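You operate a simulated robot arm through the tools that you are given. There is no shell and no other tool.

Carry out the task below with a simulated robot arm. There is one attempt and no reset: what you move stays moved.

TASK
Uncover the low air unit, open its louvre, switch it on and cool the shop to 22 C.
Fine: the cover goes on the plywood stand; the unit stays on, its green lamp lit.

It is judged by the outcome, as a careful person would: the job done as asked, and still so three seconds after it is handed in. It fails if anything else is knocked over, pushed out of place, dropped, spilled or broken. Lids that push on must go on centred and level and be pressed home; caps that screw on are set level and turned clockwise until they are tight.

THE ROBOT
A 6-joint arm with a fingered hand, fixed in place. Base frame: the origin is at the foot of the arm, x ahead of it, y to its left, z up. Units: m, rad, N and s.
With the tool pointing down near the work surface it reaches from about 0.16 to 0.66 m from the base axis. Its first joint turns from -2.897 to 2.897 rad. Payload 4 kg.
The tool frame sits at the grasp point between the pads (the TCP): z along the fingers, y along the line on which they close. The tips reach 0.026 m beyond it. Largest opening 0.148 m; the body of the gripper starts 0.073 m behind the TCP. The gripper is a hand of 3 fingers: y runs from the thumb to the fingers, the wrist lies at [0, 0, -0.239] in the tool frame, and closing takes about 1.5 s.
Orientation is that of the tool frame in the base frame, as a unit quaternion [x, y, z, w]. With the fingers straight down and closing along the base's y, the tool's x points along the base's -x, its y along +y and its z along -z.

THE INTERFACE
- The arm moves only by the tool play_rows. Its argument "moves" is a list of rows, each a list of 3 entries, a list of its own where there are three numbers: the gripper command, from -1 (fully open) to 1 (shut), values between in proportion, then the shift along the base's x, y, z in units of 200 mm (1.0 is 200 mm), then the turn, a rotation vector about the base's x, y, z in units of 180 degrees (1.0 is 180 degrees). In form: [[fingers, [dx, dy, dz], [rx, ry, rz]], ...]. A call has 1 to 20 rows; each row is the pose to reach, as a shift and turn from the pose commanded when the call began. A call with a number of a shift or a turn outside -1 to 1 is refused whole. Rows are played at 5 a second. More than 0.05 m and 0.15 rad between two rows, or a gripper value outside its range, and nothing of the call is played. A pose out of reach is approached as far as the arm can. The call stops where the force on the tool passes 40 N (or 10 N more than at its start, if that is more) or the arm is blocked; 0.2 s more then pass. Each finger travels about 0.153 m/s and halts on what it meets, pressing with about 34 N; the grip force reading is that of the motor and also rises with nothing between the fingers. The clock runs only during rows and for 0.2 s after the last one: add rows that repeat a pose to give the fingers time. It gives the time, the measured TCP pose, the force on the tool (base axes), the opening and the grip force at its end, in the units of the frame above (readings bear some noise), with the torque about the TCP (base axes, N m) and any sound that the robot's microphone picked up.
- Cameras (640 x 400 px; columns grow to the right, rows downward): "scene" is fixed at [0.3878, -0.4886, 1.769]; the picture's right is [0.98, -0.18, 0.00], its down [-0.17, -0.90, -0.39] and it looks along [0.07, 0.39, -0.92] (base axes); focal length 282 px, centre (320, 200). "wrist" rides on the gripper at [0.068, -0.039, -0.09] in the tool frame; the picture's right is [0.50, 0.87, 0.00], its down [-0.65, 0.38, -0.65] and it looks along [-0.57, 0.33, 0.76] (tool axes); focal length 222 px, centre (320, 200).
- get_image(camera): a new picture of that camera. It takes no simulated time.
- lift_body(by): slides the trunk up (or, below 0, down) by that many m; the arm rides with it, the base frame stays. It gives what a move gives, with no picture.
- set_grasp(shape): the hand has 3 fingers and takes this shape, open, in about a second: jaw (thumb against the fingers, like two jaws); tri (thumb and two fingers); tip (a fingertip pinch); poke (one finger out to press); point (the index stretched); flat (the hand flat); cup (the hand cupped); fist (a fist). The gripper value then closes the fingers along that shape, each until it touches; the sizes above hold for jaw. It gives what a move gives, with no picture.
- pixel_to_xyz(camera, pixels): for up to 12 pixels [column, row] of the newest picture of that camera ("zoom" is the newest enlarged one), the place [x, y, z] in the base frame of the surface seen there, good to about 0.002 m, but the place of the scene camera against the robot may be out by one fixed shift of up to 0.025 m in any direction. It takes no simulated time.
- inspect(camera, box): a new picture of the part [left, top, right, bottom] of that camera's present view, enlarged. It takes no simulated time.
- job_done(): hands the job in; it is judged then, once.

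Open the gripper and draw the arm clear of the work before you hand the job in, unless the task says otherwise.

The tools are called after "Request:" as name(argument=value, ...) on one line, values as JSON. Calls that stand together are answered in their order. play_rows: Moves the arm, as the interface text tells. Its arguments: {"type":"object","properties":{"moves":{"type":"array","items":{"type":"array"}}},"required":["moves"]} The other tools are called the same way: lift_body (by) slides the trunk up or down; set_grasp (shape) gives the hand a shape; get_image (camera) takes a picture; pixel_to_xyz (camera, pixels) gives the place of the surface under pixels of a picture; inspect (camera, box) takes an enlarged picture of a part of a camera's view; job_done () hands the job in.

At the start:

```text
time: 0.0
tool_pos: [0.3761, -0.1926, 1.3086]
tcp_rot: [-0.001, 1.0, 0.0, 0.001]
wrist_force: [0.2, -0.7, 0.8]
moment: [-0.03, 0.01, 0.0]
gripper_width: 0.1481
grasp_force: 0.1
shape: jaw
trunk travel left (down, up): [-0.275, 0.042]
```

scene: 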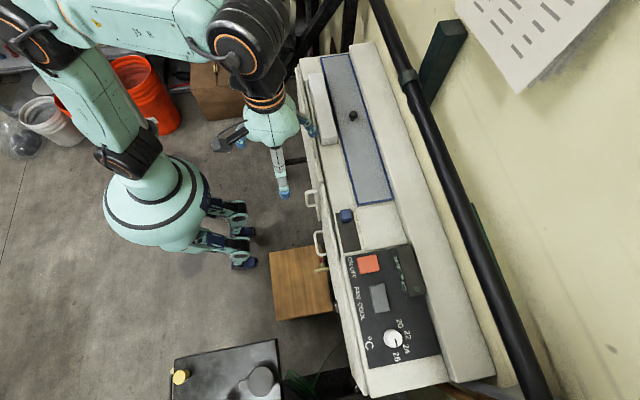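
wrist: 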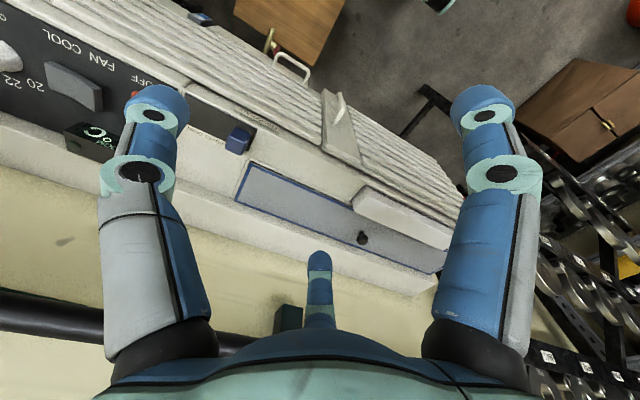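

The scene shows a low air unit on the right with a blue-grey cover panel with a knob (352,115) and a control panel (390,300). I take enlarged pictures to understand the parts.

Request:
inspect(camera="scene", box=[280, 200, 480, 400])

Request:
inspect(camera="scene", box=[260, 30, 460, 230])

Request:
inspect(camera="wrist", box=[0, 0, 320, 200])

Request:
inspect(camera="wrist", box=[200, 0, 520, 280])

```text
2.00 times, centred on (380, 300) of scene
```

zoom: 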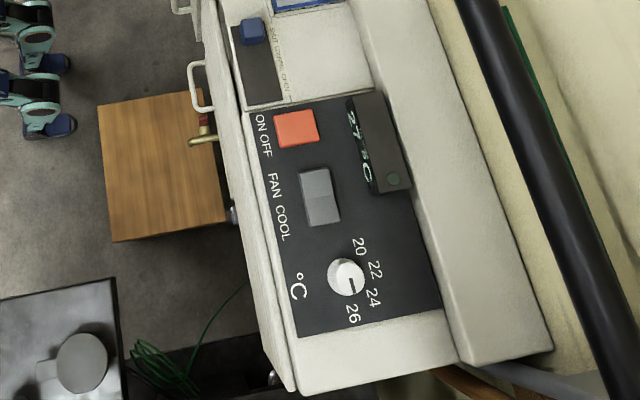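

```text
2.00 times, centred on (360, 130) of scene
```

zoom: 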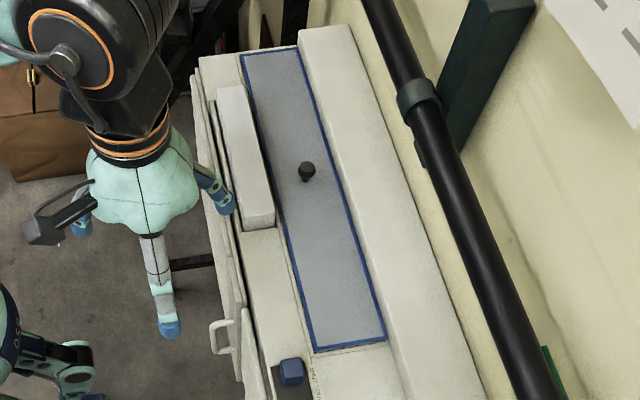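

```text
2.00 times, centred on (160, 100) of wrist
```

zoom: 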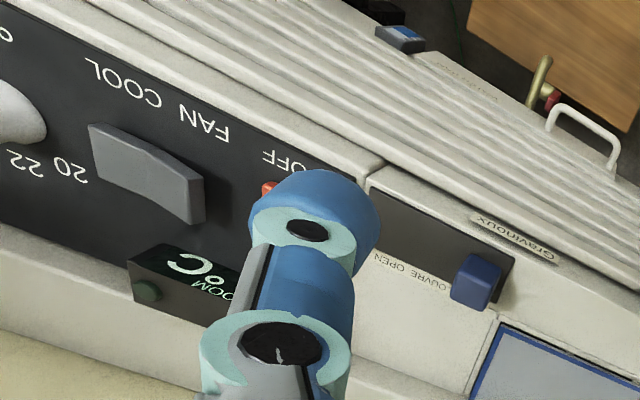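

```text
1.43 times, centred on (360, 140) of wrist
```

zoom: 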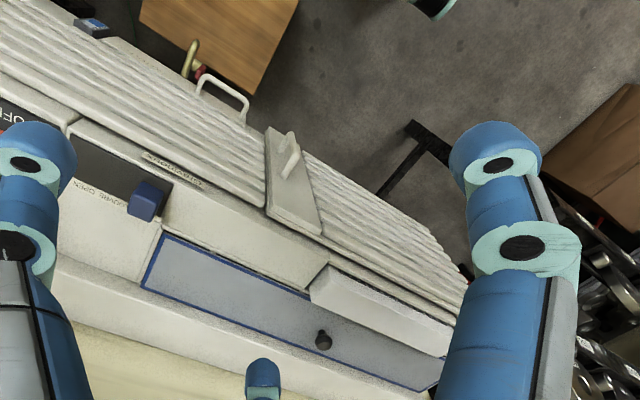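

I now measure the main features in the scene picture: panel corners, knob, lever, switches, dial, display, wooden top and the dark table.

Request:
get_image(camera="scene")

Request:
pixel_to_xyz(camera="scene", pixels=[[352, 115], [340, 100], [345, 216], [369, 264], [379, 298], [393, 338], [405, 270], [300, 283], [225, 370], [330, 110], [380, 150], [420, 300]])

Request:
pixel_to_xyz(camera="scene", pixels=[[320, 56], [351, 53], [356, 204], [393, 200], [350, 235], [330, 140], [318, 80], [273, 252], [328, 250], [332, 314], [276, 319], [212, 95]])

Request:
pixel_to_xyz(camera="scene", pixels=[[310, 198], [318, 242], [322, 268], [360, 385], [350, 390], [440, 375], [410, 80], [445, 200], [490, 300], [175, 220], [240, 225], [100, 300]])

```text
taken
```

scene: 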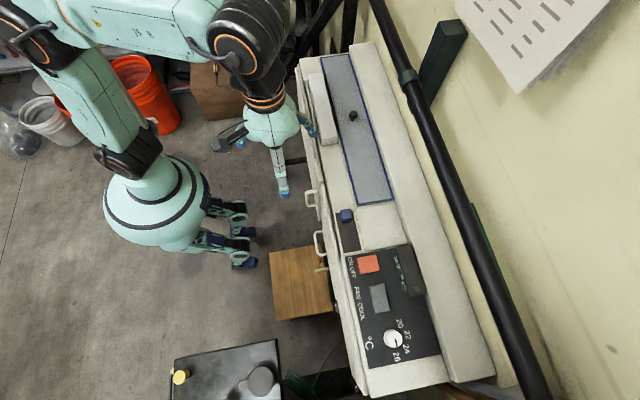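

```text
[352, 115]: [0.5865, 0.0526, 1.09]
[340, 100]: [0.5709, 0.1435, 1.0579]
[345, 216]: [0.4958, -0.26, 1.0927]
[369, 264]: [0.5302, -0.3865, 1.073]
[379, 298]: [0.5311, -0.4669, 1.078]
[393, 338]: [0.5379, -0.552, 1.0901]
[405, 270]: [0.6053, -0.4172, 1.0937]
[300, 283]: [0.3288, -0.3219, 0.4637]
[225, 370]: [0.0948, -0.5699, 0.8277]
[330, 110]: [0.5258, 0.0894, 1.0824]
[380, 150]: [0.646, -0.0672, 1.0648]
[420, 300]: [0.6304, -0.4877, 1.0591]
```

```text
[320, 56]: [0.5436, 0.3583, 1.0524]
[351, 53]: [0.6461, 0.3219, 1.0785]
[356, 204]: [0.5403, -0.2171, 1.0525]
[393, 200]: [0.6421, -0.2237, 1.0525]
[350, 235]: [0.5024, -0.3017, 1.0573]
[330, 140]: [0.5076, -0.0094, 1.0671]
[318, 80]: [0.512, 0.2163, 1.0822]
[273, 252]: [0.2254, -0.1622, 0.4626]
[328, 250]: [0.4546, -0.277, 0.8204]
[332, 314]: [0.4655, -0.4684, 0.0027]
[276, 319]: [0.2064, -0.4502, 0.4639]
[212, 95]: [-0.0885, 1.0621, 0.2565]
```

```text
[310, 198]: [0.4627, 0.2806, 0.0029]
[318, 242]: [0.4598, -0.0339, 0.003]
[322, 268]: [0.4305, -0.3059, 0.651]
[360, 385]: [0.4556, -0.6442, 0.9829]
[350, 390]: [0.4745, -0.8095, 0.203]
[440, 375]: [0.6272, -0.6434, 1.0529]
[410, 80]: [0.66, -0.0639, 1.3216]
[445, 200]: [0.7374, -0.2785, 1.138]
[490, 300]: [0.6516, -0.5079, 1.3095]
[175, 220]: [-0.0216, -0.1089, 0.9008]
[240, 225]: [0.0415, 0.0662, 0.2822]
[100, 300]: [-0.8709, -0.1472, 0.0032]
```

The wrist picture shows a slatted front with handles and a second blue knob near (200,18). I measure these through the wrist camera.

Request:
inspect(camera="wrist", box=[160, 0, 400, 150])

Request:
get_image(camera="wrist")

Request:
pixel_to_xyz(camera="wrist", pixels=[[200, 18], [232, 30], [290, 65], [272, 38], [340, 110], [337, 140], [300, 20], [300, 110], [240, 50], [239, 138], [363, 238], [440, 5]])

Request:
pixel_to_xyz(camera="wrist", pixels=[[400, 170], [450, 205], [420, 215], [340, 195], [445, 225], [430, 270], [240, 195], [250, 165], [160, 60], [350, 150], [325, 95], [570, 110]])

```text
2.67 times, centred on (280, 75) of wrist
```

zoom: 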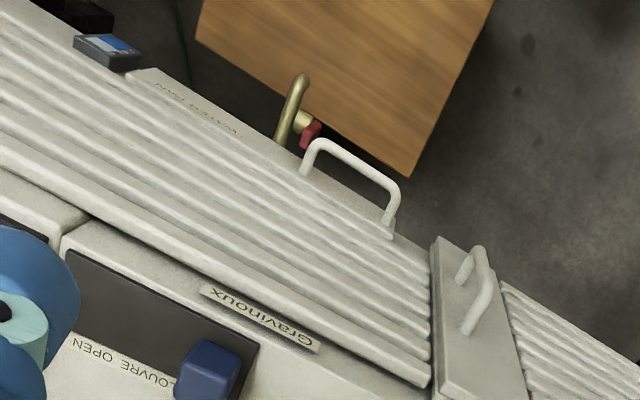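

```text
taken
```

wrist: 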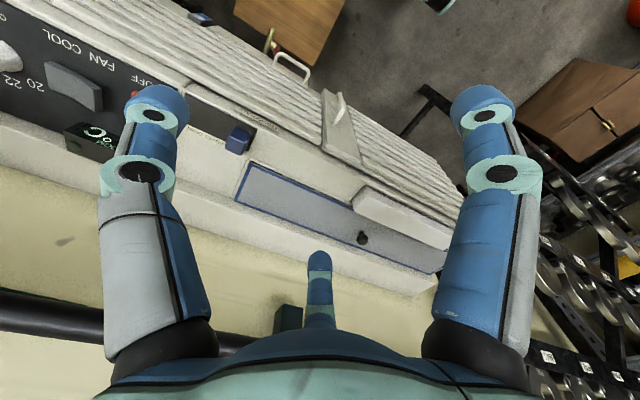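

```text
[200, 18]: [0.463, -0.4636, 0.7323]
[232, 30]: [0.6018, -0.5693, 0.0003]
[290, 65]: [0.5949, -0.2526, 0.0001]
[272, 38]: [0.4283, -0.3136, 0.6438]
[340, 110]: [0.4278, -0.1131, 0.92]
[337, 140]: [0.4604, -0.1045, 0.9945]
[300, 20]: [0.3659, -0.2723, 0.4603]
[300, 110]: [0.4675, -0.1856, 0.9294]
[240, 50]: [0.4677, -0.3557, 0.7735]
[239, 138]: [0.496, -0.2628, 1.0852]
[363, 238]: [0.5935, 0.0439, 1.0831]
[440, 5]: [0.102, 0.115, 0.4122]
```

```text
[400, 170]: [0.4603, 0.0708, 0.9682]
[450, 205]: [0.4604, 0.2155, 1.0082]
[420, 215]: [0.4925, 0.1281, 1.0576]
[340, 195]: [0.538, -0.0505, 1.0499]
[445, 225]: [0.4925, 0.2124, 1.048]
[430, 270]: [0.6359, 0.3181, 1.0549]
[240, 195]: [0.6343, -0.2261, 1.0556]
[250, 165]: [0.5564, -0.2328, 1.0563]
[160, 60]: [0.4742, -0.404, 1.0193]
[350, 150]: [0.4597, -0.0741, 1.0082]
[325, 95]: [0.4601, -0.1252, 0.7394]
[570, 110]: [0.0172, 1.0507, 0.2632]
```

The slatted front carries two handles and the top carries a blue-edged panel; I need a clearer view of the front. I back the hand off toward the robot and tilt it to look at the front face.

Request:
play_rows(moves=[[-1, [-0.2, 0, 0], [0, -0.035, 0]], [-1, [-0.4, 0, 0], [0, -0.07, 0]], [-1, [-0.6, 0, 0], [0, -0.105, 0]], [-1, [-0.8, 0, 0], [0, -0.14, 0]], [-1, [-0.8, 0, 0], [0, -0.14, 0]]])

Request:
get_image(camera="wrist")

Request:
get_image(camera="scene")

```text
time: 0.9
tool_pos: [0.2469, -0.2221, 1.2495]
tcp_rot: [0.027, 0.987, 0.076, 0.14]
wrist_force: [-0.1, 0.8, 0.3]
moment: [-0.02, -0.01, -0.03]
gripper_width: 0.148
grasp_force: 0.1
shape: jaw
trunk travel left (down, up): [-0.275, 0.042]
stopped in row 4: the arm was blocked; the commanded pose is now the measured one
```

```text
taken
```

wrist: 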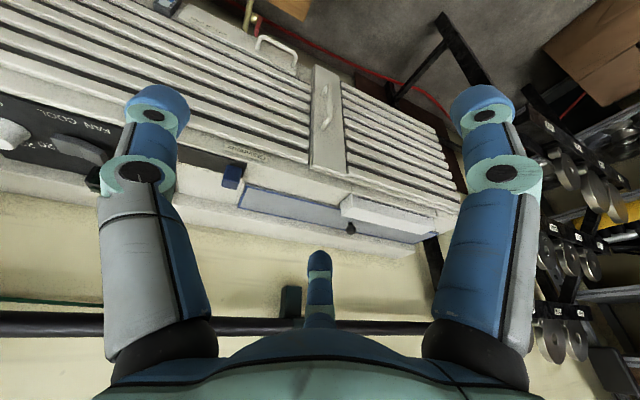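

```text
taken
```

scene: 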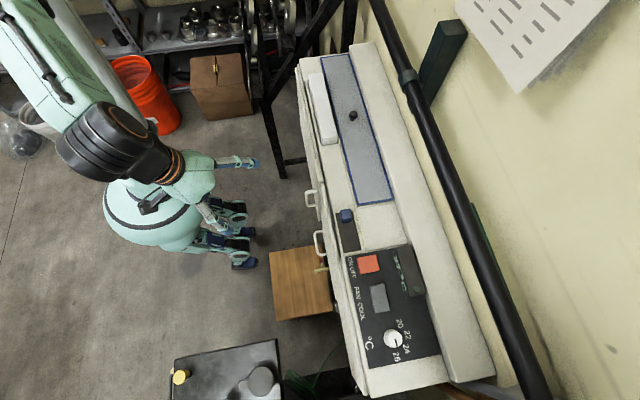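

The arm stopped short of the target, but the view at (300,130) now shows the whole slatted front. I enlarge it for detail.

Request:
inspect(camera="wrist", box=[140, 0, 460, 200])

Request:
inspect(camera="wrist", box=[220, 150, 460, 300])

Request:
pixel_to_xyz(camera="wrist", pixels=[[275, 45], [295, 65], [327, 90], [325, 120], [345, 168], [313, 140], [316, 70], [345, 85], [430, 135], [450, 180], [350, 228], [390, 215]])

```text
2.00 times, centred on (300, 100) of wrist
```

zoom: 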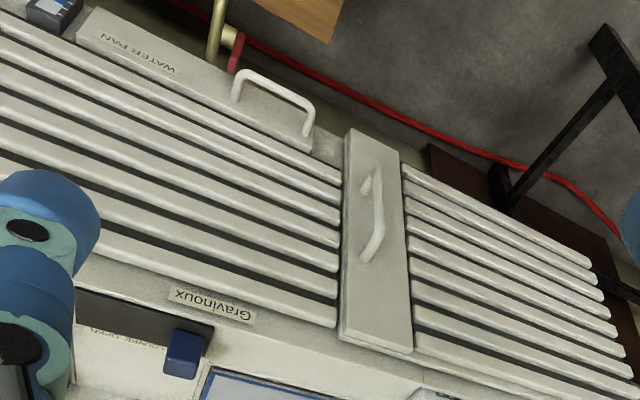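

```text
2.67 times, centred on (340, 225) of wrist
```

zoom: 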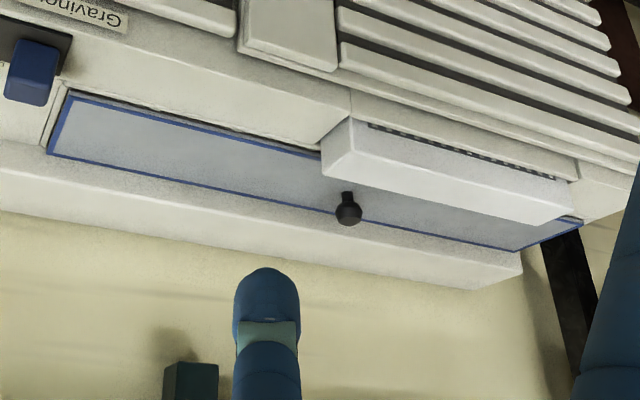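

```text
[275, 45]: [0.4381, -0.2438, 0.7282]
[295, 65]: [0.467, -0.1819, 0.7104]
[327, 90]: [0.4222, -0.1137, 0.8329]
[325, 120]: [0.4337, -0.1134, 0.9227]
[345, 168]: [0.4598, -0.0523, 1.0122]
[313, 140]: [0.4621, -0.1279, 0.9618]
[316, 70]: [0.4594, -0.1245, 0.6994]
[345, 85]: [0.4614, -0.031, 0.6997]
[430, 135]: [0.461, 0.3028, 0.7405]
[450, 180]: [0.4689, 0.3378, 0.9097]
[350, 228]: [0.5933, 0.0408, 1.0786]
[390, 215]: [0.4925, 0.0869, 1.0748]
```

The front is a filter panel with handle (325,105) and a water pan (280,45), while the top shows the blue-edged lid with black knob (350,228). I zoom into the stand, the dark table and the control panel in the scene view.

Request:
inspect(camera="scene", box=[160, 230, 360, 400])

Request:
inspect(camera="scene", box=[335, 240, 435, 380])

Request:
inspect(camera="scene", box=[295, 40, 415, 150])

Request:
inspect(camera="scene", box=[315, 140, 415, 260])

```text
2.35 times, centred on (260, 315) of scene
```

zoom: 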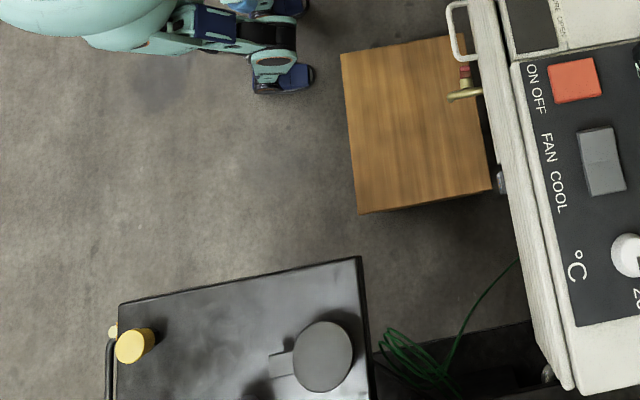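

```text
2.86 times, centred on (385, 310) of scene
```

zoom: 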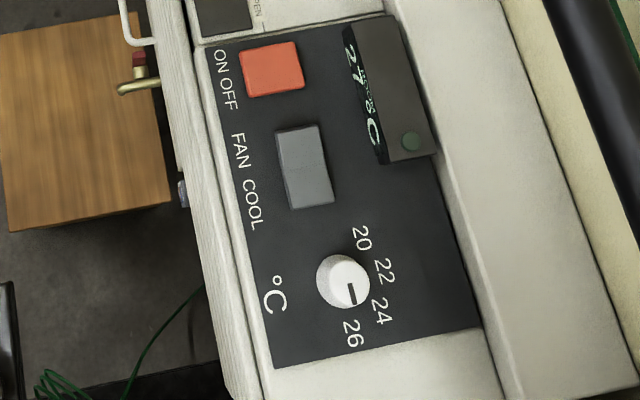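

```text
3.64 times, centred on (355, 95) of scene
```

zoom: 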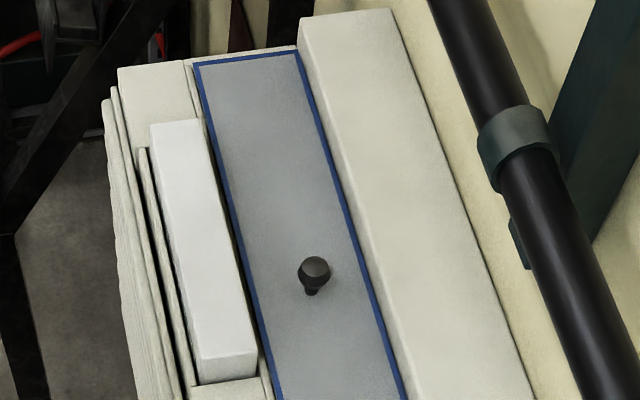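

```text
3.33 times, centred on (365, 200) of scene
```

zoom: 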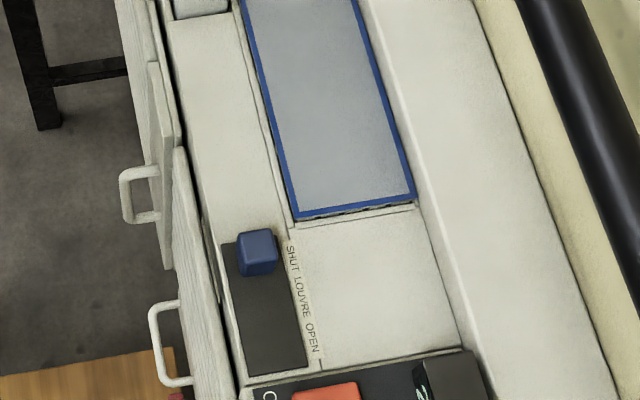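

The labels read SHUT–LOUVRE–OPEN with the blue slider at SHUT, ON/OFF, FAN/COOL, and the dial pointer near 26; the display reads about 27. The cover is the blue-edged lid with the knob, so I move the hand toward it, tilted forward so that the wrist keeps clear of the black pipe.

Request:
play_rows(moves=[[-1, [0.14, 0.14, 0.06], [-0.007, -0.011, 0.0]], [-1, [0.28, 0.28, 0.12], [-0.014, -0.022, 0.001]], [-1, [0.42, 0.42, 0.18], [-0.021, -0.033, 0.002]], [-1, [0.56, 0.56, 0.24], [-0.028, -0.044, 0.003]], [-1, [0.7, 0.7, 0.3], [-0.035, -0.055, 0.003]], [-1, [0.84, 0.84, 0.36], [-0.042, -0.066, 0.004]], [-1, [0.98, 0.98, 0.4], [-0.051, -0.0757, 0.004]], [-1, [0.98, 0.98, 0.4], [-0.051, -0.0757, 0.004]]])

Request:
get_image(camera="wrist")

Request:
get_image(camera="scene")

```text
time: 2.7
tool_pos: [0.4434, -0.0261, 1.3312]
tcp_rot: [0.0, 0.966, 0.001, 0.258]
wrist_force: [0.4, 0.3, 0.6]
moment: [0.01, -0.03, -0.03]
gripper_width: 0.1479
grasp_force: 0.1
shape: jaw
trunk travel left (down, up): [-0.275, 0.042]
```

```text
taken
```

wrist: 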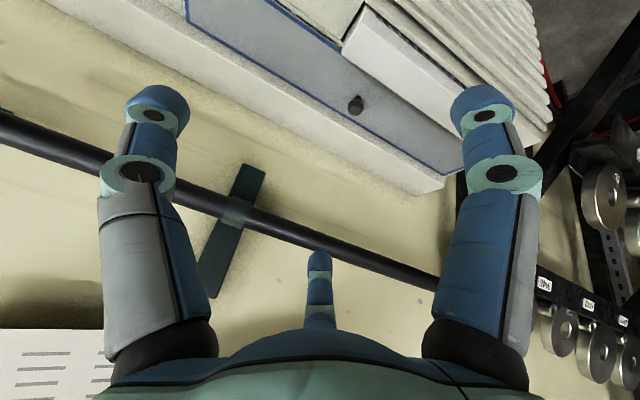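

```text
taken
```

scene: 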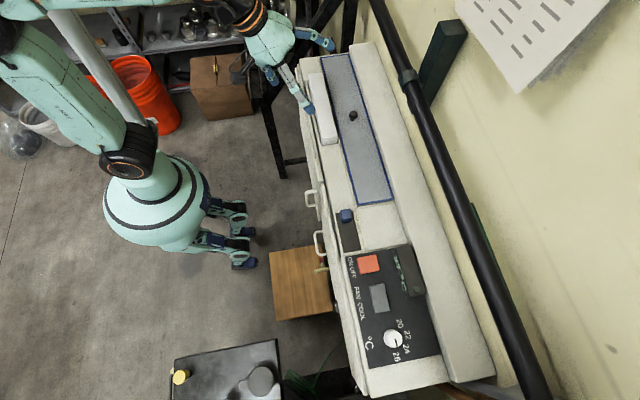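

The wrist picture now shows the knob at (356,104), the lid and the pipe. I measure them with the wrist camera.

Request:
inspect(camera="wrist", box=[180, 0, 480, 200])

Request:
pixel_to_xyz(camera="wrist", pixels=[[356, 104], [356, 98], [352, 110], [360, 100], [330, 100], [370, 125], [300, 95], [250, 60], [420, 180], [440, 172], [395, 60], [410, 80]])

Request:
pixel_to_xyz(camera="wrist", pixels=[[346, 45], [375, 10], [350, 50], [300, 20], [320, 245], [100, 160], [240, 195], [390, 100], [430, 170], [190, 20], [350, 140], [380, 160]])

```text
2.00 times, centred on (330, 100) of wrist
```

zoom: 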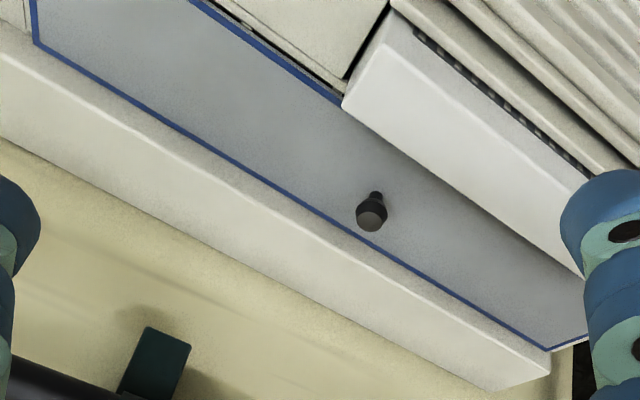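

```text
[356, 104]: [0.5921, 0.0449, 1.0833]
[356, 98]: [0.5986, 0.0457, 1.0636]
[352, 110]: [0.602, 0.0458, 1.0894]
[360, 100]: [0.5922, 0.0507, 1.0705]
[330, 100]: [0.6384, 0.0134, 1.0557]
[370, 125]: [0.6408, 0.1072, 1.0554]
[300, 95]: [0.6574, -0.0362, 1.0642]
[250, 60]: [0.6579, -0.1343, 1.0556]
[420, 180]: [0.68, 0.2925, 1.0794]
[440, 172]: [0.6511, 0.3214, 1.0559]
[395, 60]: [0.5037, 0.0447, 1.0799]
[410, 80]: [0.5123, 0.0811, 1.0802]
```

```text
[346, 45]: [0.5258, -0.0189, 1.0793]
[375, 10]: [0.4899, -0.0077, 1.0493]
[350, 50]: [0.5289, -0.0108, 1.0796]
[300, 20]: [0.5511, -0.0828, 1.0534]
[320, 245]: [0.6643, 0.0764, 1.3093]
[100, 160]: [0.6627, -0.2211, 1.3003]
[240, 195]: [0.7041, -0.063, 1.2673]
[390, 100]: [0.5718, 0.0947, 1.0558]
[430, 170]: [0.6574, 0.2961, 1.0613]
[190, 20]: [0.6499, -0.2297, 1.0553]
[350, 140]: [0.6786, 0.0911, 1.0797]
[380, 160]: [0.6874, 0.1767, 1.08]
```

The knob sits at about (0.598, 0.046), top z 1.09, with the white box and back ledge (z 1.08) on either side. I close the fingers partway in free air to see how they converge.

Request:
play_rows(moves=[[0.3, [0, 0, 0], [0, 0, 0]], [0.3, [0, 0, 0], [0, 0, 0]], [0.3, [0, 0, 0], [0, 0, 0]], [0.3, [0, 0, 0], [0, 0, 0]], [0.3, [0, 0, 0], [0, 0, 0]]])

Request:
get_image(camera="wrist")

Request:
inspect(camera="scene", box=[220, 0, 380, 120])

```text
time: 3.9
tool_pos: [0.4428, -0.0283, 1.3308]
tcp_rot: [0.001, 0.967, 0.001, 0.256]
wrist_force: [0.1, -0.7, 0.9]
moment: [0.03, -0.01, 0.03]
gripper_width: 0.0521
grasp_force: 0.1
shape: jaw
trunk travel left (down, up): [-0.275, 0.042]
```

```text
taken
```

wrist: 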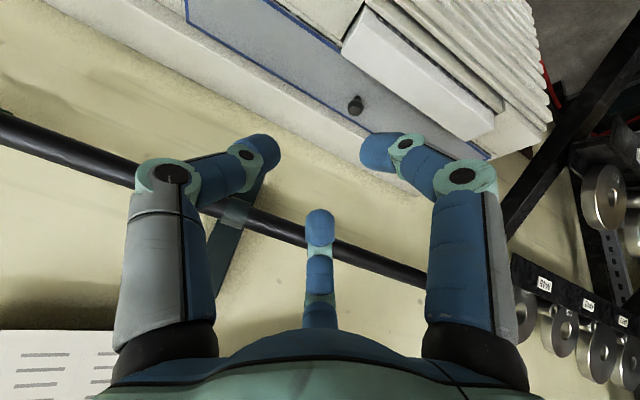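

```text
3.33 times, centred on (300, 60) of scene
```

zoom: 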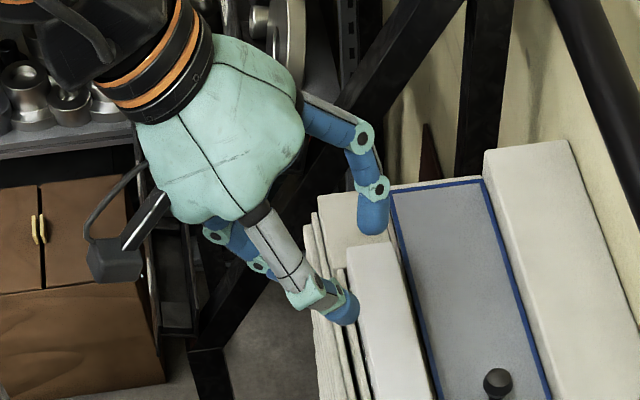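

At opening 0.052 the three fingertips sit about 0.037 m from the centre, 120° apart. I yaw −30° and tilt 20° so no finger points straight at the white box, and move to a point above and short of the knob.

Request:
play_rows(moves=[[0.3, [0.127, 0.074, -0.141], [0.0141, 0.0106, -0.0303]], [0.3, [0.254, 0.148, -0.282], [0.0281, 0.0212, -0.0606]], [0.3, [0.381, 0.222, -0.423], [0.0422, 0.0317, -0.0908]], [0.3, [0.508, 0.296, -0.564], [0.0562, 0.0423, -0.1211]], [0.3, [0.635, 0.37, -0.705], [0.0703, 0.0529, -0.1514]], [0.3, [0.635, 0.37, -0.705], [0.0703, 0.0529, -0.1514]], [0.3, [0.635, 0.37, -0.705], [0.0703, 0.0529, -0.1514]]])

Request:
get_image(camera="wrist")

Request:
get_image(camera="scene")

```text
time: 5.5
tool_pos: [0.5722, 0.0474, 1.1886]
tcp_rot: [0.256, 0.951, 0.046, 0.168]
wrist_force: [-0.4, 0.4, 0.1]
moment: [-0.02, 0.01, -0.01]
gripper_width: 0.0522
grasp_force: 0.1
shape: jaw
trunk travel left (down, up): [-0.275, 0.042]
```

```text
taken
```

wrist: 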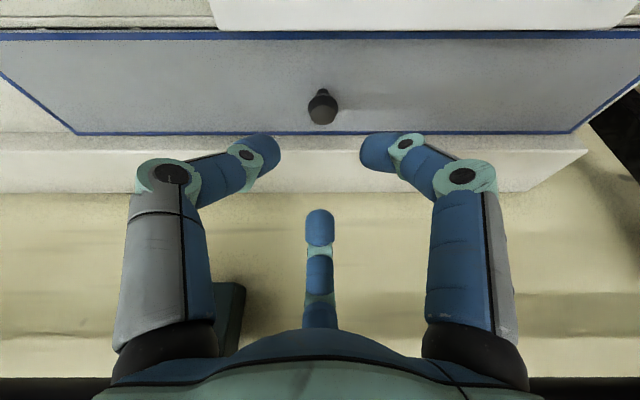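

```text
taken
```

scene: 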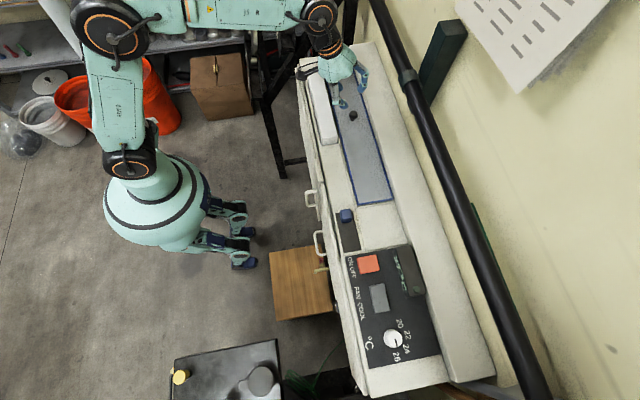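

The knob is at (322,106) in the aligned wrist view. I measure the knob and lid edges up close.

Request:
inspect(camera="wrist", box=[220, 30, 420, 155])

Request:
pixel_to_xyz(camera="wrist", pixels=[[322, 118], [322, 106], [314, 106], [331, 106], [322, 92], [315, 93], [328, 93], [322, 124], [322, 38], [100, 132], [550, 132], [320, 60]])

Request:
pixel_to_xyz(camera="wrist", pixels=[[78, 132], [573, 132], [320, 132], [320, 30], [320, 10], [220, 25], [600, 20], [30, 90], [320, 180], [320, 160], [320, 145], [15, 60]])

```text
3.20 times, centred on (320, 92) of wrist
```

zoom: 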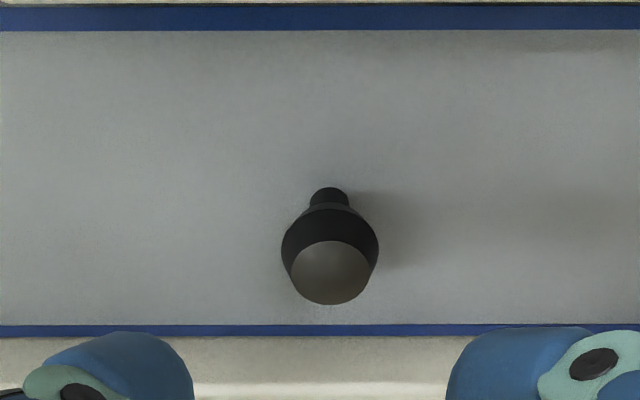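

```text
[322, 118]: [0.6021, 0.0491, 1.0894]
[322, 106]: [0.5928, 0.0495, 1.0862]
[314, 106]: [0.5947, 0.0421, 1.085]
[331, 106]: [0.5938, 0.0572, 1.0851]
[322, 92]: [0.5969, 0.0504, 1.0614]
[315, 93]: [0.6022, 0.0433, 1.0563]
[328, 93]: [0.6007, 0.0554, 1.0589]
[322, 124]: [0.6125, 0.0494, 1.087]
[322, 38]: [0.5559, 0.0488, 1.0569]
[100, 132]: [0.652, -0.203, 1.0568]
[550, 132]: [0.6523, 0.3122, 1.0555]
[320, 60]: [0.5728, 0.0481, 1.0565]
```

```text
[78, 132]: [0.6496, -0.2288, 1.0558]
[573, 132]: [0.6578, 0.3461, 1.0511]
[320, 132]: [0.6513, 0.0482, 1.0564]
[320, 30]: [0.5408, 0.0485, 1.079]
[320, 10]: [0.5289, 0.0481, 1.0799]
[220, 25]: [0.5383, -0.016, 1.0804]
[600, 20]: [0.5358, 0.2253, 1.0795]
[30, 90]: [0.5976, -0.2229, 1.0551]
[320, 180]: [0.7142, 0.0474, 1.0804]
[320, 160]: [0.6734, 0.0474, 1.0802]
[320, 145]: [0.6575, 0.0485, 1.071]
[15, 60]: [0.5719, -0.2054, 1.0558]
```

Knob centre is about (0.601, 0.050), top z 1.0895, lid surface 1.056, and the box edge at x≈0.541 clears the lid's front edge. I align over the knob and descend to TCP z≈1.09.

Request:
play_rows(moves=[[0.4, [0.07, 0.006, -0.1], [0, 0, 0]], [0.4, [0.144, 0.013, -0.2], [0, 0, 0]], [0.4, [0.144, 0.013, -0.32], [0, 0, 0]], [0.4, [0.144, 0.013, -0.42], [0, 0, 0]], [0.4, [0.144, 0.013, -0.47], [0, 0, 0]], [0.4, [0.144, 0.013, -0.493], [0, 0, 0]], [0.4, [0.144, 0.013, -0.493], [0, 0, 0]]])

Request:
get_image(camera="wrist")

Request:
inspect(camera="scene", box=[280, 30, 440, 130])

```text
time: 7.1
tool_pos: [0.6004, 0.0502, 1.0892]
tcp_rot: [0.255, 0.951, 0.046, 0.168]
wrist_force: [0.2, -0.6, 0.4]
moment: [0.01, -0.02, 0.03]
gripper_width: 0.0449
grasp_force: 0.0
shape: jaw
trunk travel left (down, up): [-0.275, 0.042]
```

```text
taken
```

wrist: 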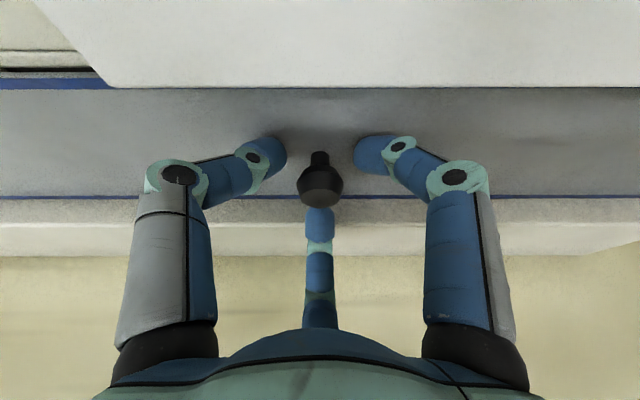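

```text
4.00 times, centred on (360, 80) of scene
```

zoom: 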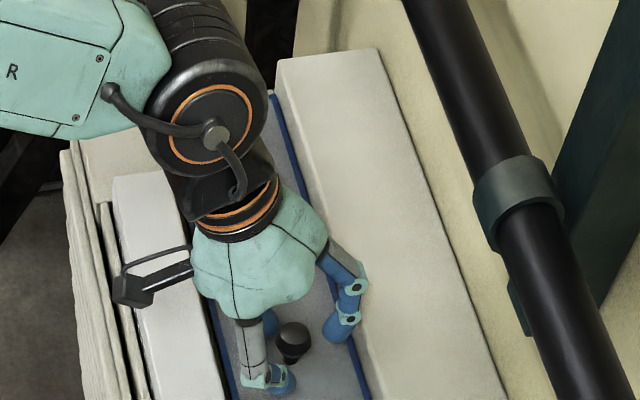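

The knob is centred between the three fingers at (321,185) with no contact force. I close the fingers on it.

Request:
play_rows(moves=[[0.7, [0, 0, 0], [0, 0, 0]], [1, [0, 0, 0], [0, 0, 0]], [1, [0, 0, 0], [0, 0, 0]], [1, [0, 0, 0], [0, 0, 0]], [1, [0, 0, 0], [0, 0, 0]], [1, [0, 0, 0], [0, 0, 0]], [1, [0, 0, 0], [0, 0, 0]]])

Request:
get_image(camera="wrist")

```text
time: 8.7
tool_pos: [0.6008, 0.0487, 1.0886]
tcp_rot: [0.256, 0.951, 0.045, 0.168]
wrist_force: [-0.5, 0.1, -2.4]
moment: [0.01, 0.05, 0.03]
gripper_width: 0.0204
grasp_force: 33.7
shape: jaw
trunk travel left (down, up): [-0.275, 0.042]
```

```text
taken
```

wrist: 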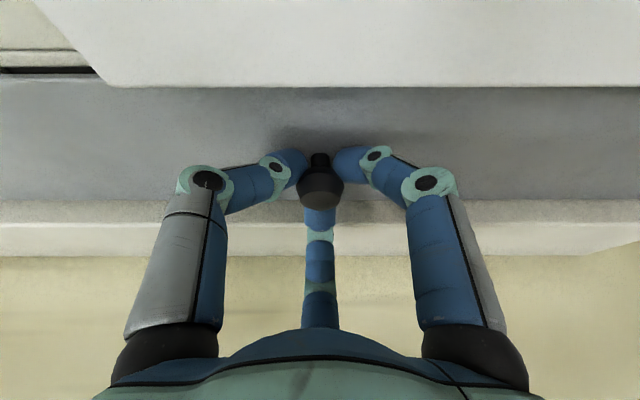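

The grip force is 33.7 N at opening 0.020 under the knob head. The blue border looks changed in this picture, so I check the scene before lifting.

Request:
inspect(camera="scene", box=[290, 40, 430, 220])

Request:
inspect(camera="wrist", box=[0, 30, 300, 260])

```text
2.22 times, centred on (360, 130) of scene
```

zoom: 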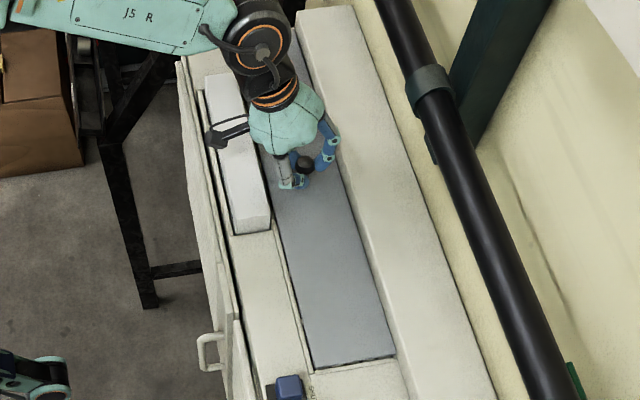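

```text
1.74 times, centred on (150, 145) of wrist
```

zoom: 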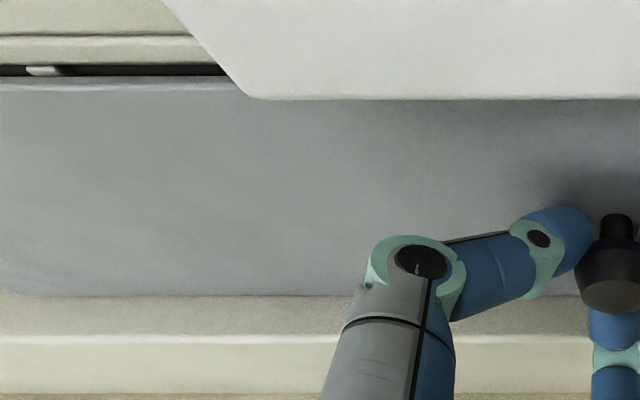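

The blue border has vanished as if a seal released; the lid seems free. I lift slowly straight up and watch the force.

Request:
play_rows(moves=[[1, [0, 0, 0.03], [0, 0, 0]], [1, [0, 0, 0.07], [0, 0, 0]], [1, [0, 0, 0.12], [0, 0, 0]], [1, [0, 0, 0.2], [0, 0, 0]], [1, [0, 0, 0.3], [0, 0, 0]], [1, [0, 0, 0.3], [0, 0, 0]]])

Request:
get_image(camera="wrist")

Request:
get_image(camera="scene")

```text
time: 10.1
tool_pos: [0.5992, 0.0498, 1.1492]
tcp_rot: [0.256, 0.951, 0.045, 0.168]
wrist_force: [-0.2, 0.4, -2.5]
moment: [-0.03, 0.02, 0.02]
gripper_width: 0.0205
grasp_force: 33.8
shape: jaw
trunk travel left (down, up): [-0.275, 0.042]
```

```text
taken
```

wrist: 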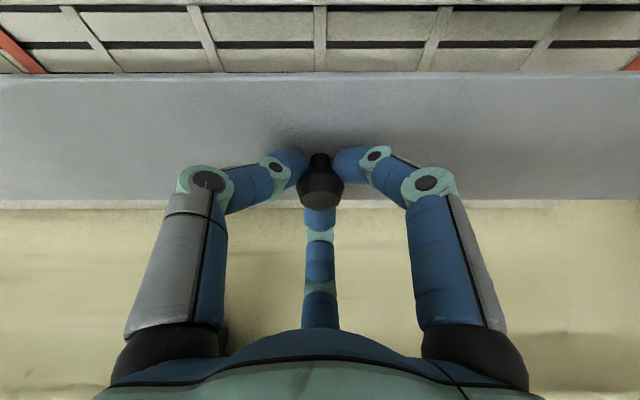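

```text
taken
```

scene: 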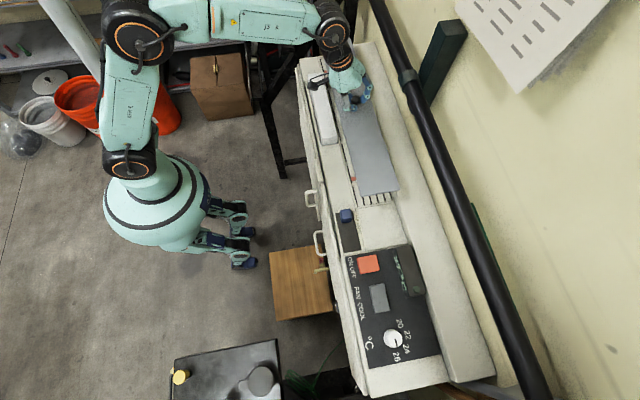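

The lid is free and hanging level (2.5 N), showing the grille beneath. I carry it back over the front and toward the stand, keeping it well above the unit top.

Request:
play_rows(moves=[[1, [-0.1, 0, 0.1], [0, 0, 0]], [1, [-0.25, -0.05, 0.2], [0, 0, 0]], [1, [-0.45, -0.12, 0.3], [0, 0, 0]], [1, [-0.65, -0.24, 0.3], [0, 0, 0]], [1, [-0.83, -0.38, 0.3], [0, 0, 0]], [1, [-1.0, -0.54, 0.3], [0, 0, 0]], [1, [-1.0, -0.7, 0.3], [0, 0, 0]], [1, [-1.0, -0.7, 0.3], [0, 0, 0]]])

Request:
get_image(camera="wrist")

Request:
get_image(camera="scene")

```text
time: 11.9
tool_pos: [0.4002, -0.0891, 1.2074]
tcp_rot: [0.256, 0.951, 0.046, 0.169]
wrist_force: [0.2, -0.7, -1.7]
moment: [-0.03, 0.0, -0.01]
gripper_width: 0.02
grasp_force: 34.1
shape: jaw
trunk travel left (down, up): [-0.275, 0.042]
```

```text
taken
```

wrist: 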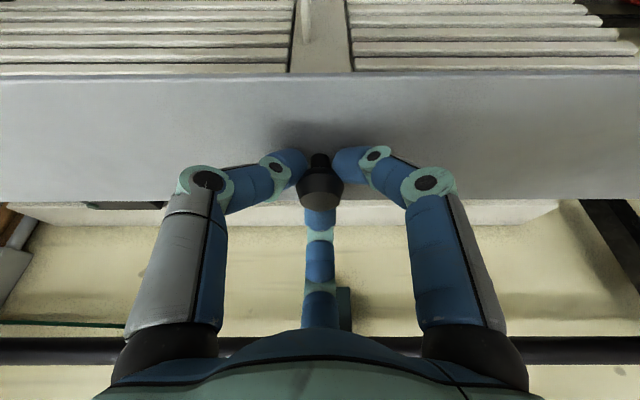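

```text
taken
```

scene: 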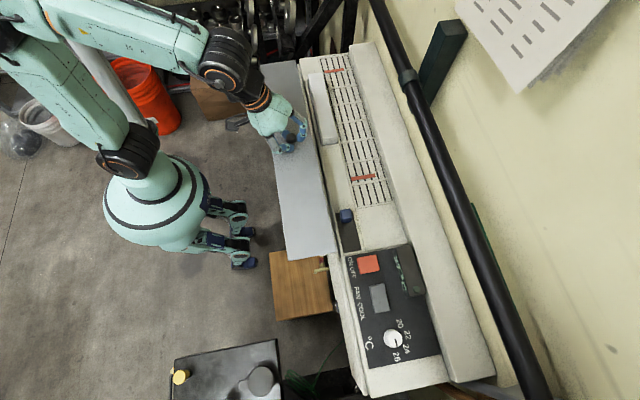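

The lid is still level and held. I continue to a point above the stand.

Request:
play_rows(moves=[[1, [-0.08, -0.2, 0], [0, 0, 0]], [1, [-0.16, -0.4, 0], [0, 0, 0]], [1, [-0.24, -0.6, 0], [0, 0, 0]], [1, [-0.31, -0.8, 0], [0, 0, 0]], [1, [-0.31, -1.0, 0], [0, 0, 0]], [1, [-0.31, -1.0, 0], [0, 0, 0]]])

Request:
get_image(camera="wrist")

Request:
get_image(camera="scene")

```text
time: 13.3
tool_pos: [0.3404, -0.2916, 1.2096]
tcp_rot: [0.255, 0.951, 0.045, 0.168]
wrist_force: [-1.3, 0.3, -1.6]
moment: [0.0, -0.01, 0.01]
gripper_width: 0.0203
grasp_force: 33.5
shape: jaw
trunk travel left (down, up): [-0.275, 0.042]
```

```text
taken
```

wrist: 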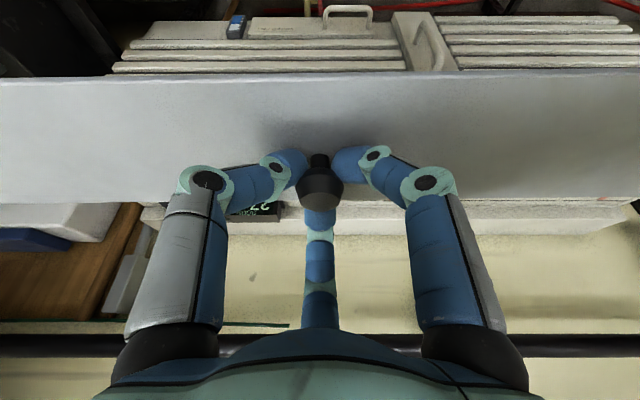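

```text
taken
```

scene: 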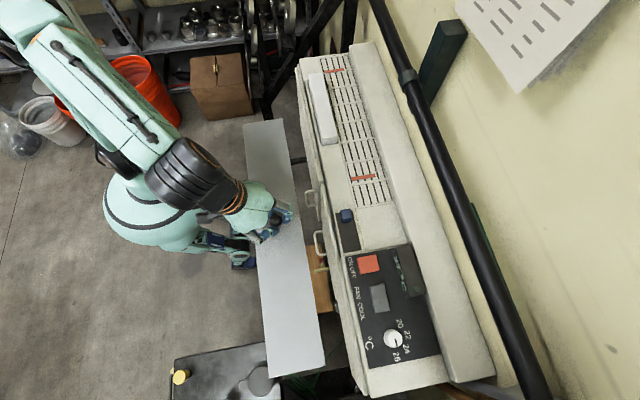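

The lid hangs above the stand; I measure its corners (268,377),(325,362),(245,125),(285,120) and the handles to confirm clearance for lowering.

Request:
pixel_to_xyz(camera="scene", pixels=[[270, 374], [322, 361], [246, 126], [283, 122], [275, 300], [317, 300], [272, 342], [275, 385], [316, 238], [308, 195], [326, 285], [320, 270]])

Request:
inspect(camera="scene", box=[230, 220, 390, 400])

```text
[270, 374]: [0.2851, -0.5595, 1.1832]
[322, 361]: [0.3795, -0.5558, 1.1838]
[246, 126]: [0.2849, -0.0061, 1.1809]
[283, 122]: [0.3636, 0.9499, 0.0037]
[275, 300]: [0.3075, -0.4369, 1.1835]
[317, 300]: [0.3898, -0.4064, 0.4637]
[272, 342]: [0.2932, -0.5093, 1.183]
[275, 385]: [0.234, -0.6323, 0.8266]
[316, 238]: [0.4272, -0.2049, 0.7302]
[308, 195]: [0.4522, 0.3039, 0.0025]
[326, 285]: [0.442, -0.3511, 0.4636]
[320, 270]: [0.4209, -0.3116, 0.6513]
```

```text
2.22 times, centred on (310, 310) of scene
```

zoom: 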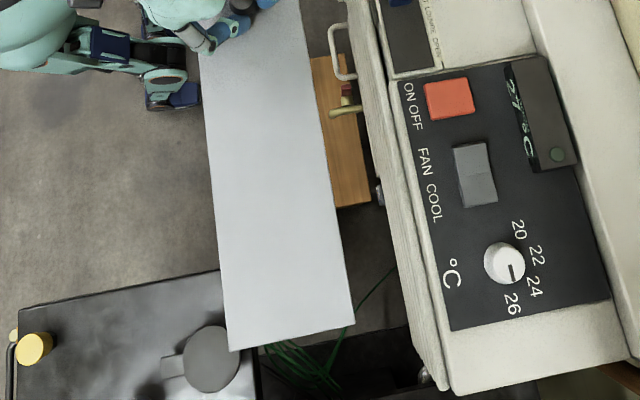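

Clearances are about 3 cm to the table edge and 2.5 cm to the valve handle. I lower the trunk in two steps.

Request:
lift_body(by=-0.15)

Request:
get_image(camera="scene")

```text
time: 15.1
tool_pos: [0.3379, -0.2898, 1.059]
tcp_rot: [0.256, 0.951, 0.045, 0.168]
wrist_force: [-0.2, 0.0, -2.1]
moment: [0.02, 0.01, 0.03]
gripper_width: 0.0199
grasp_force: 33.4
shape: jaw
trunk travel left (down, up): [-0.125, 0.192]
```

```text
taken
```

scene: 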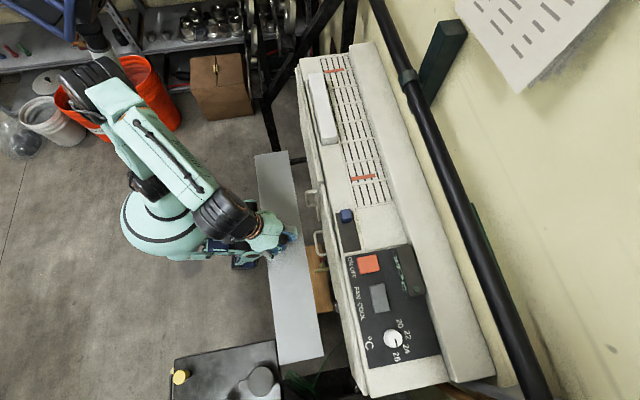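

The lid descended cleanly to z≈1.03 with about 2 N of load. I lower the trunk the rest of the way.

Request:
lift_body(by=-0.124)

Request:
get_image(camera="scene")

Request:
get_image(camera="wrist")

```text
time: 16.6
tool_pos: [0.3372, -0.2908, 0.9352]
tcp_rot: [0.256, 0.951, 0.046, 0.168]
wrist_force: [1.0, -0.2, -2.3]
moment: [0.01, -0.01, -0.03]
gripper_width: 0.02
grasp_force: 34.5
shape: jaw
trunk travel left (down, up): [-0.001, 0.316]
```

```text
taken
```

scene: 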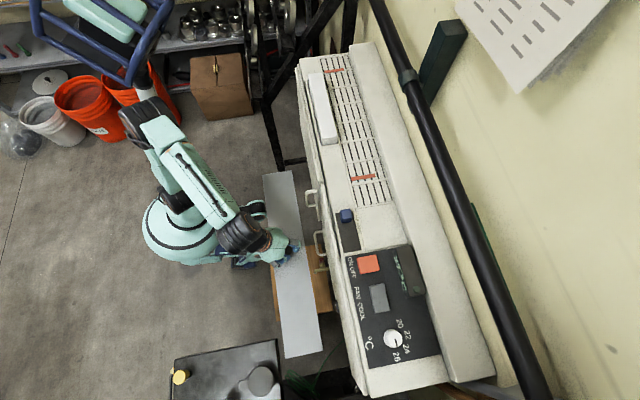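

```text
taken
```

wrist: 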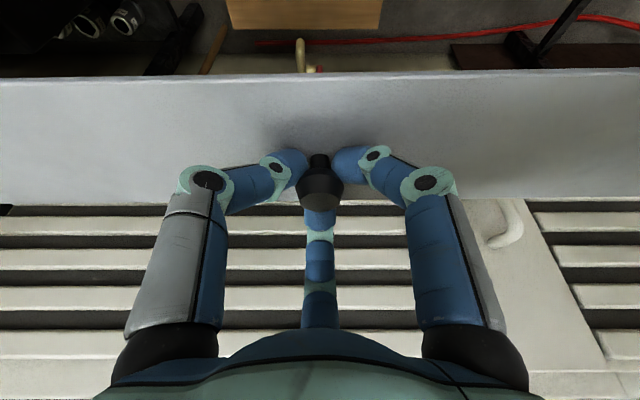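

The lid is above the stand at z≈0.90. I lower by the arm in 0.2 m stages, shifting 2 cm in −y to centre over the stand.

Request:
play_rows(moves=[[1, [0, -0.05, -0.2], [0, 0, 0]], [1, [0, -0.1, -0.4], [0, 0, 0]], [1, [0, -0.1, -0.6], [0, 0, 0]], [1, [0, -0.1, -0.8], [0, 0, 0]], [1, [0, -0.1, -1.0], [0, 0, 0]], [1, [0, -0.1, -1.0], [0, 0, 0]]])

Request:
get_image(camera="scene")

Request:
get_image(camera="wrist")

```text
time: 18.0
tool_pos: [0.3379, -0.312, 0.735]
tcp_rot: [0.256, 0.951, 0.045, 0.168]
wrist_force: [1.6, -0.4, -1.3]
moment: [0.0, -0.03, 0.0]
gripper_width: 0.02
grasp_force: 34.4
shape: jaw
trunk travel left (down, up): [-0.001, 0.316]
```

```text
taken
```

scene: 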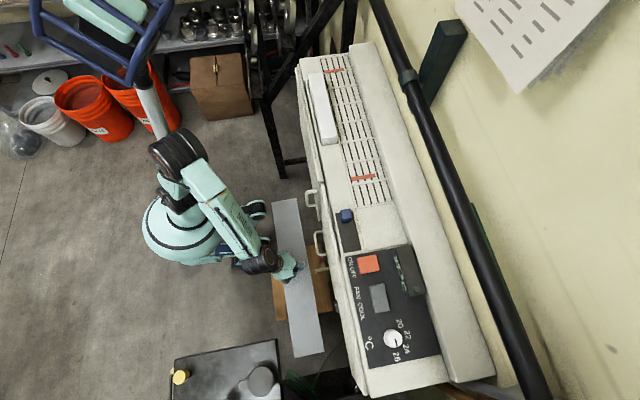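

```text
taken
```

wrist: 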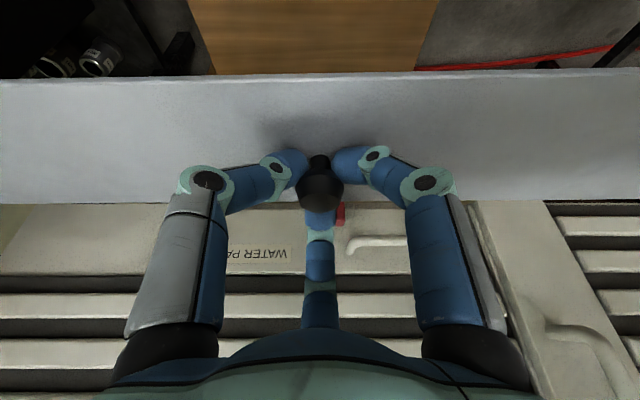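

The valve lever near (320,270) lies close to the lid's right edge, so I zoom in to judge the gap before going lower.

Request:
inspect(camera="scene", box=[260, 220, 350, 320])

Request:
inspect(camera="wrist", box=[220, 140, 500, 300])

Request:
pixel_to_xyz(camera="wrist", pixels=[[342, 215], [342, 208], [345, 225], [370, 242], [352, 244], [400, 244], [270, 205], [400, 205], [420, 240], [300, 210], [375, 236], [250, 230]])

```text
4.00 times, centred on (305, 270) of scene
```

zoom: 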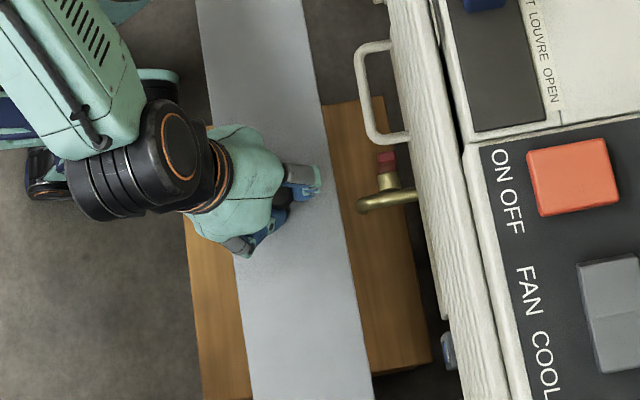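

```text
2.29 times, centred on (360, 220) of wrist
```

zoom: 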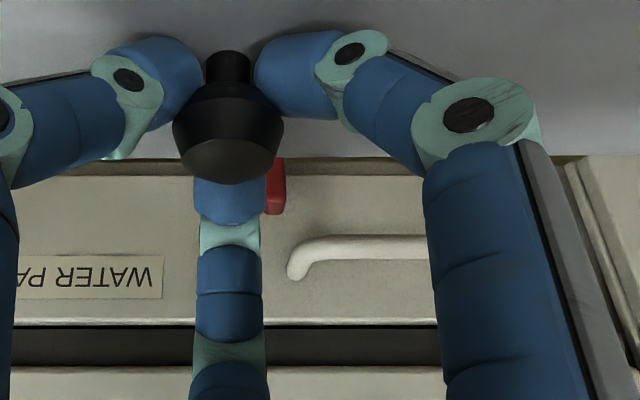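

```text
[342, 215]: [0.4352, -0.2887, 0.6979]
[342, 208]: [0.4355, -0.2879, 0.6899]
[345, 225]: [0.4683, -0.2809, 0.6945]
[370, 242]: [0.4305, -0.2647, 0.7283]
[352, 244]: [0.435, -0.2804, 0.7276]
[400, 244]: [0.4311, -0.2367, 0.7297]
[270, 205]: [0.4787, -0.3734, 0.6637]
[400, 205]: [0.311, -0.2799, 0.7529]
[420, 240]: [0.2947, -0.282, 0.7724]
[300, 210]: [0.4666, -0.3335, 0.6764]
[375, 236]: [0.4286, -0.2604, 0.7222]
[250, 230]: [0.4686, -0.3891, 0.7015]
```

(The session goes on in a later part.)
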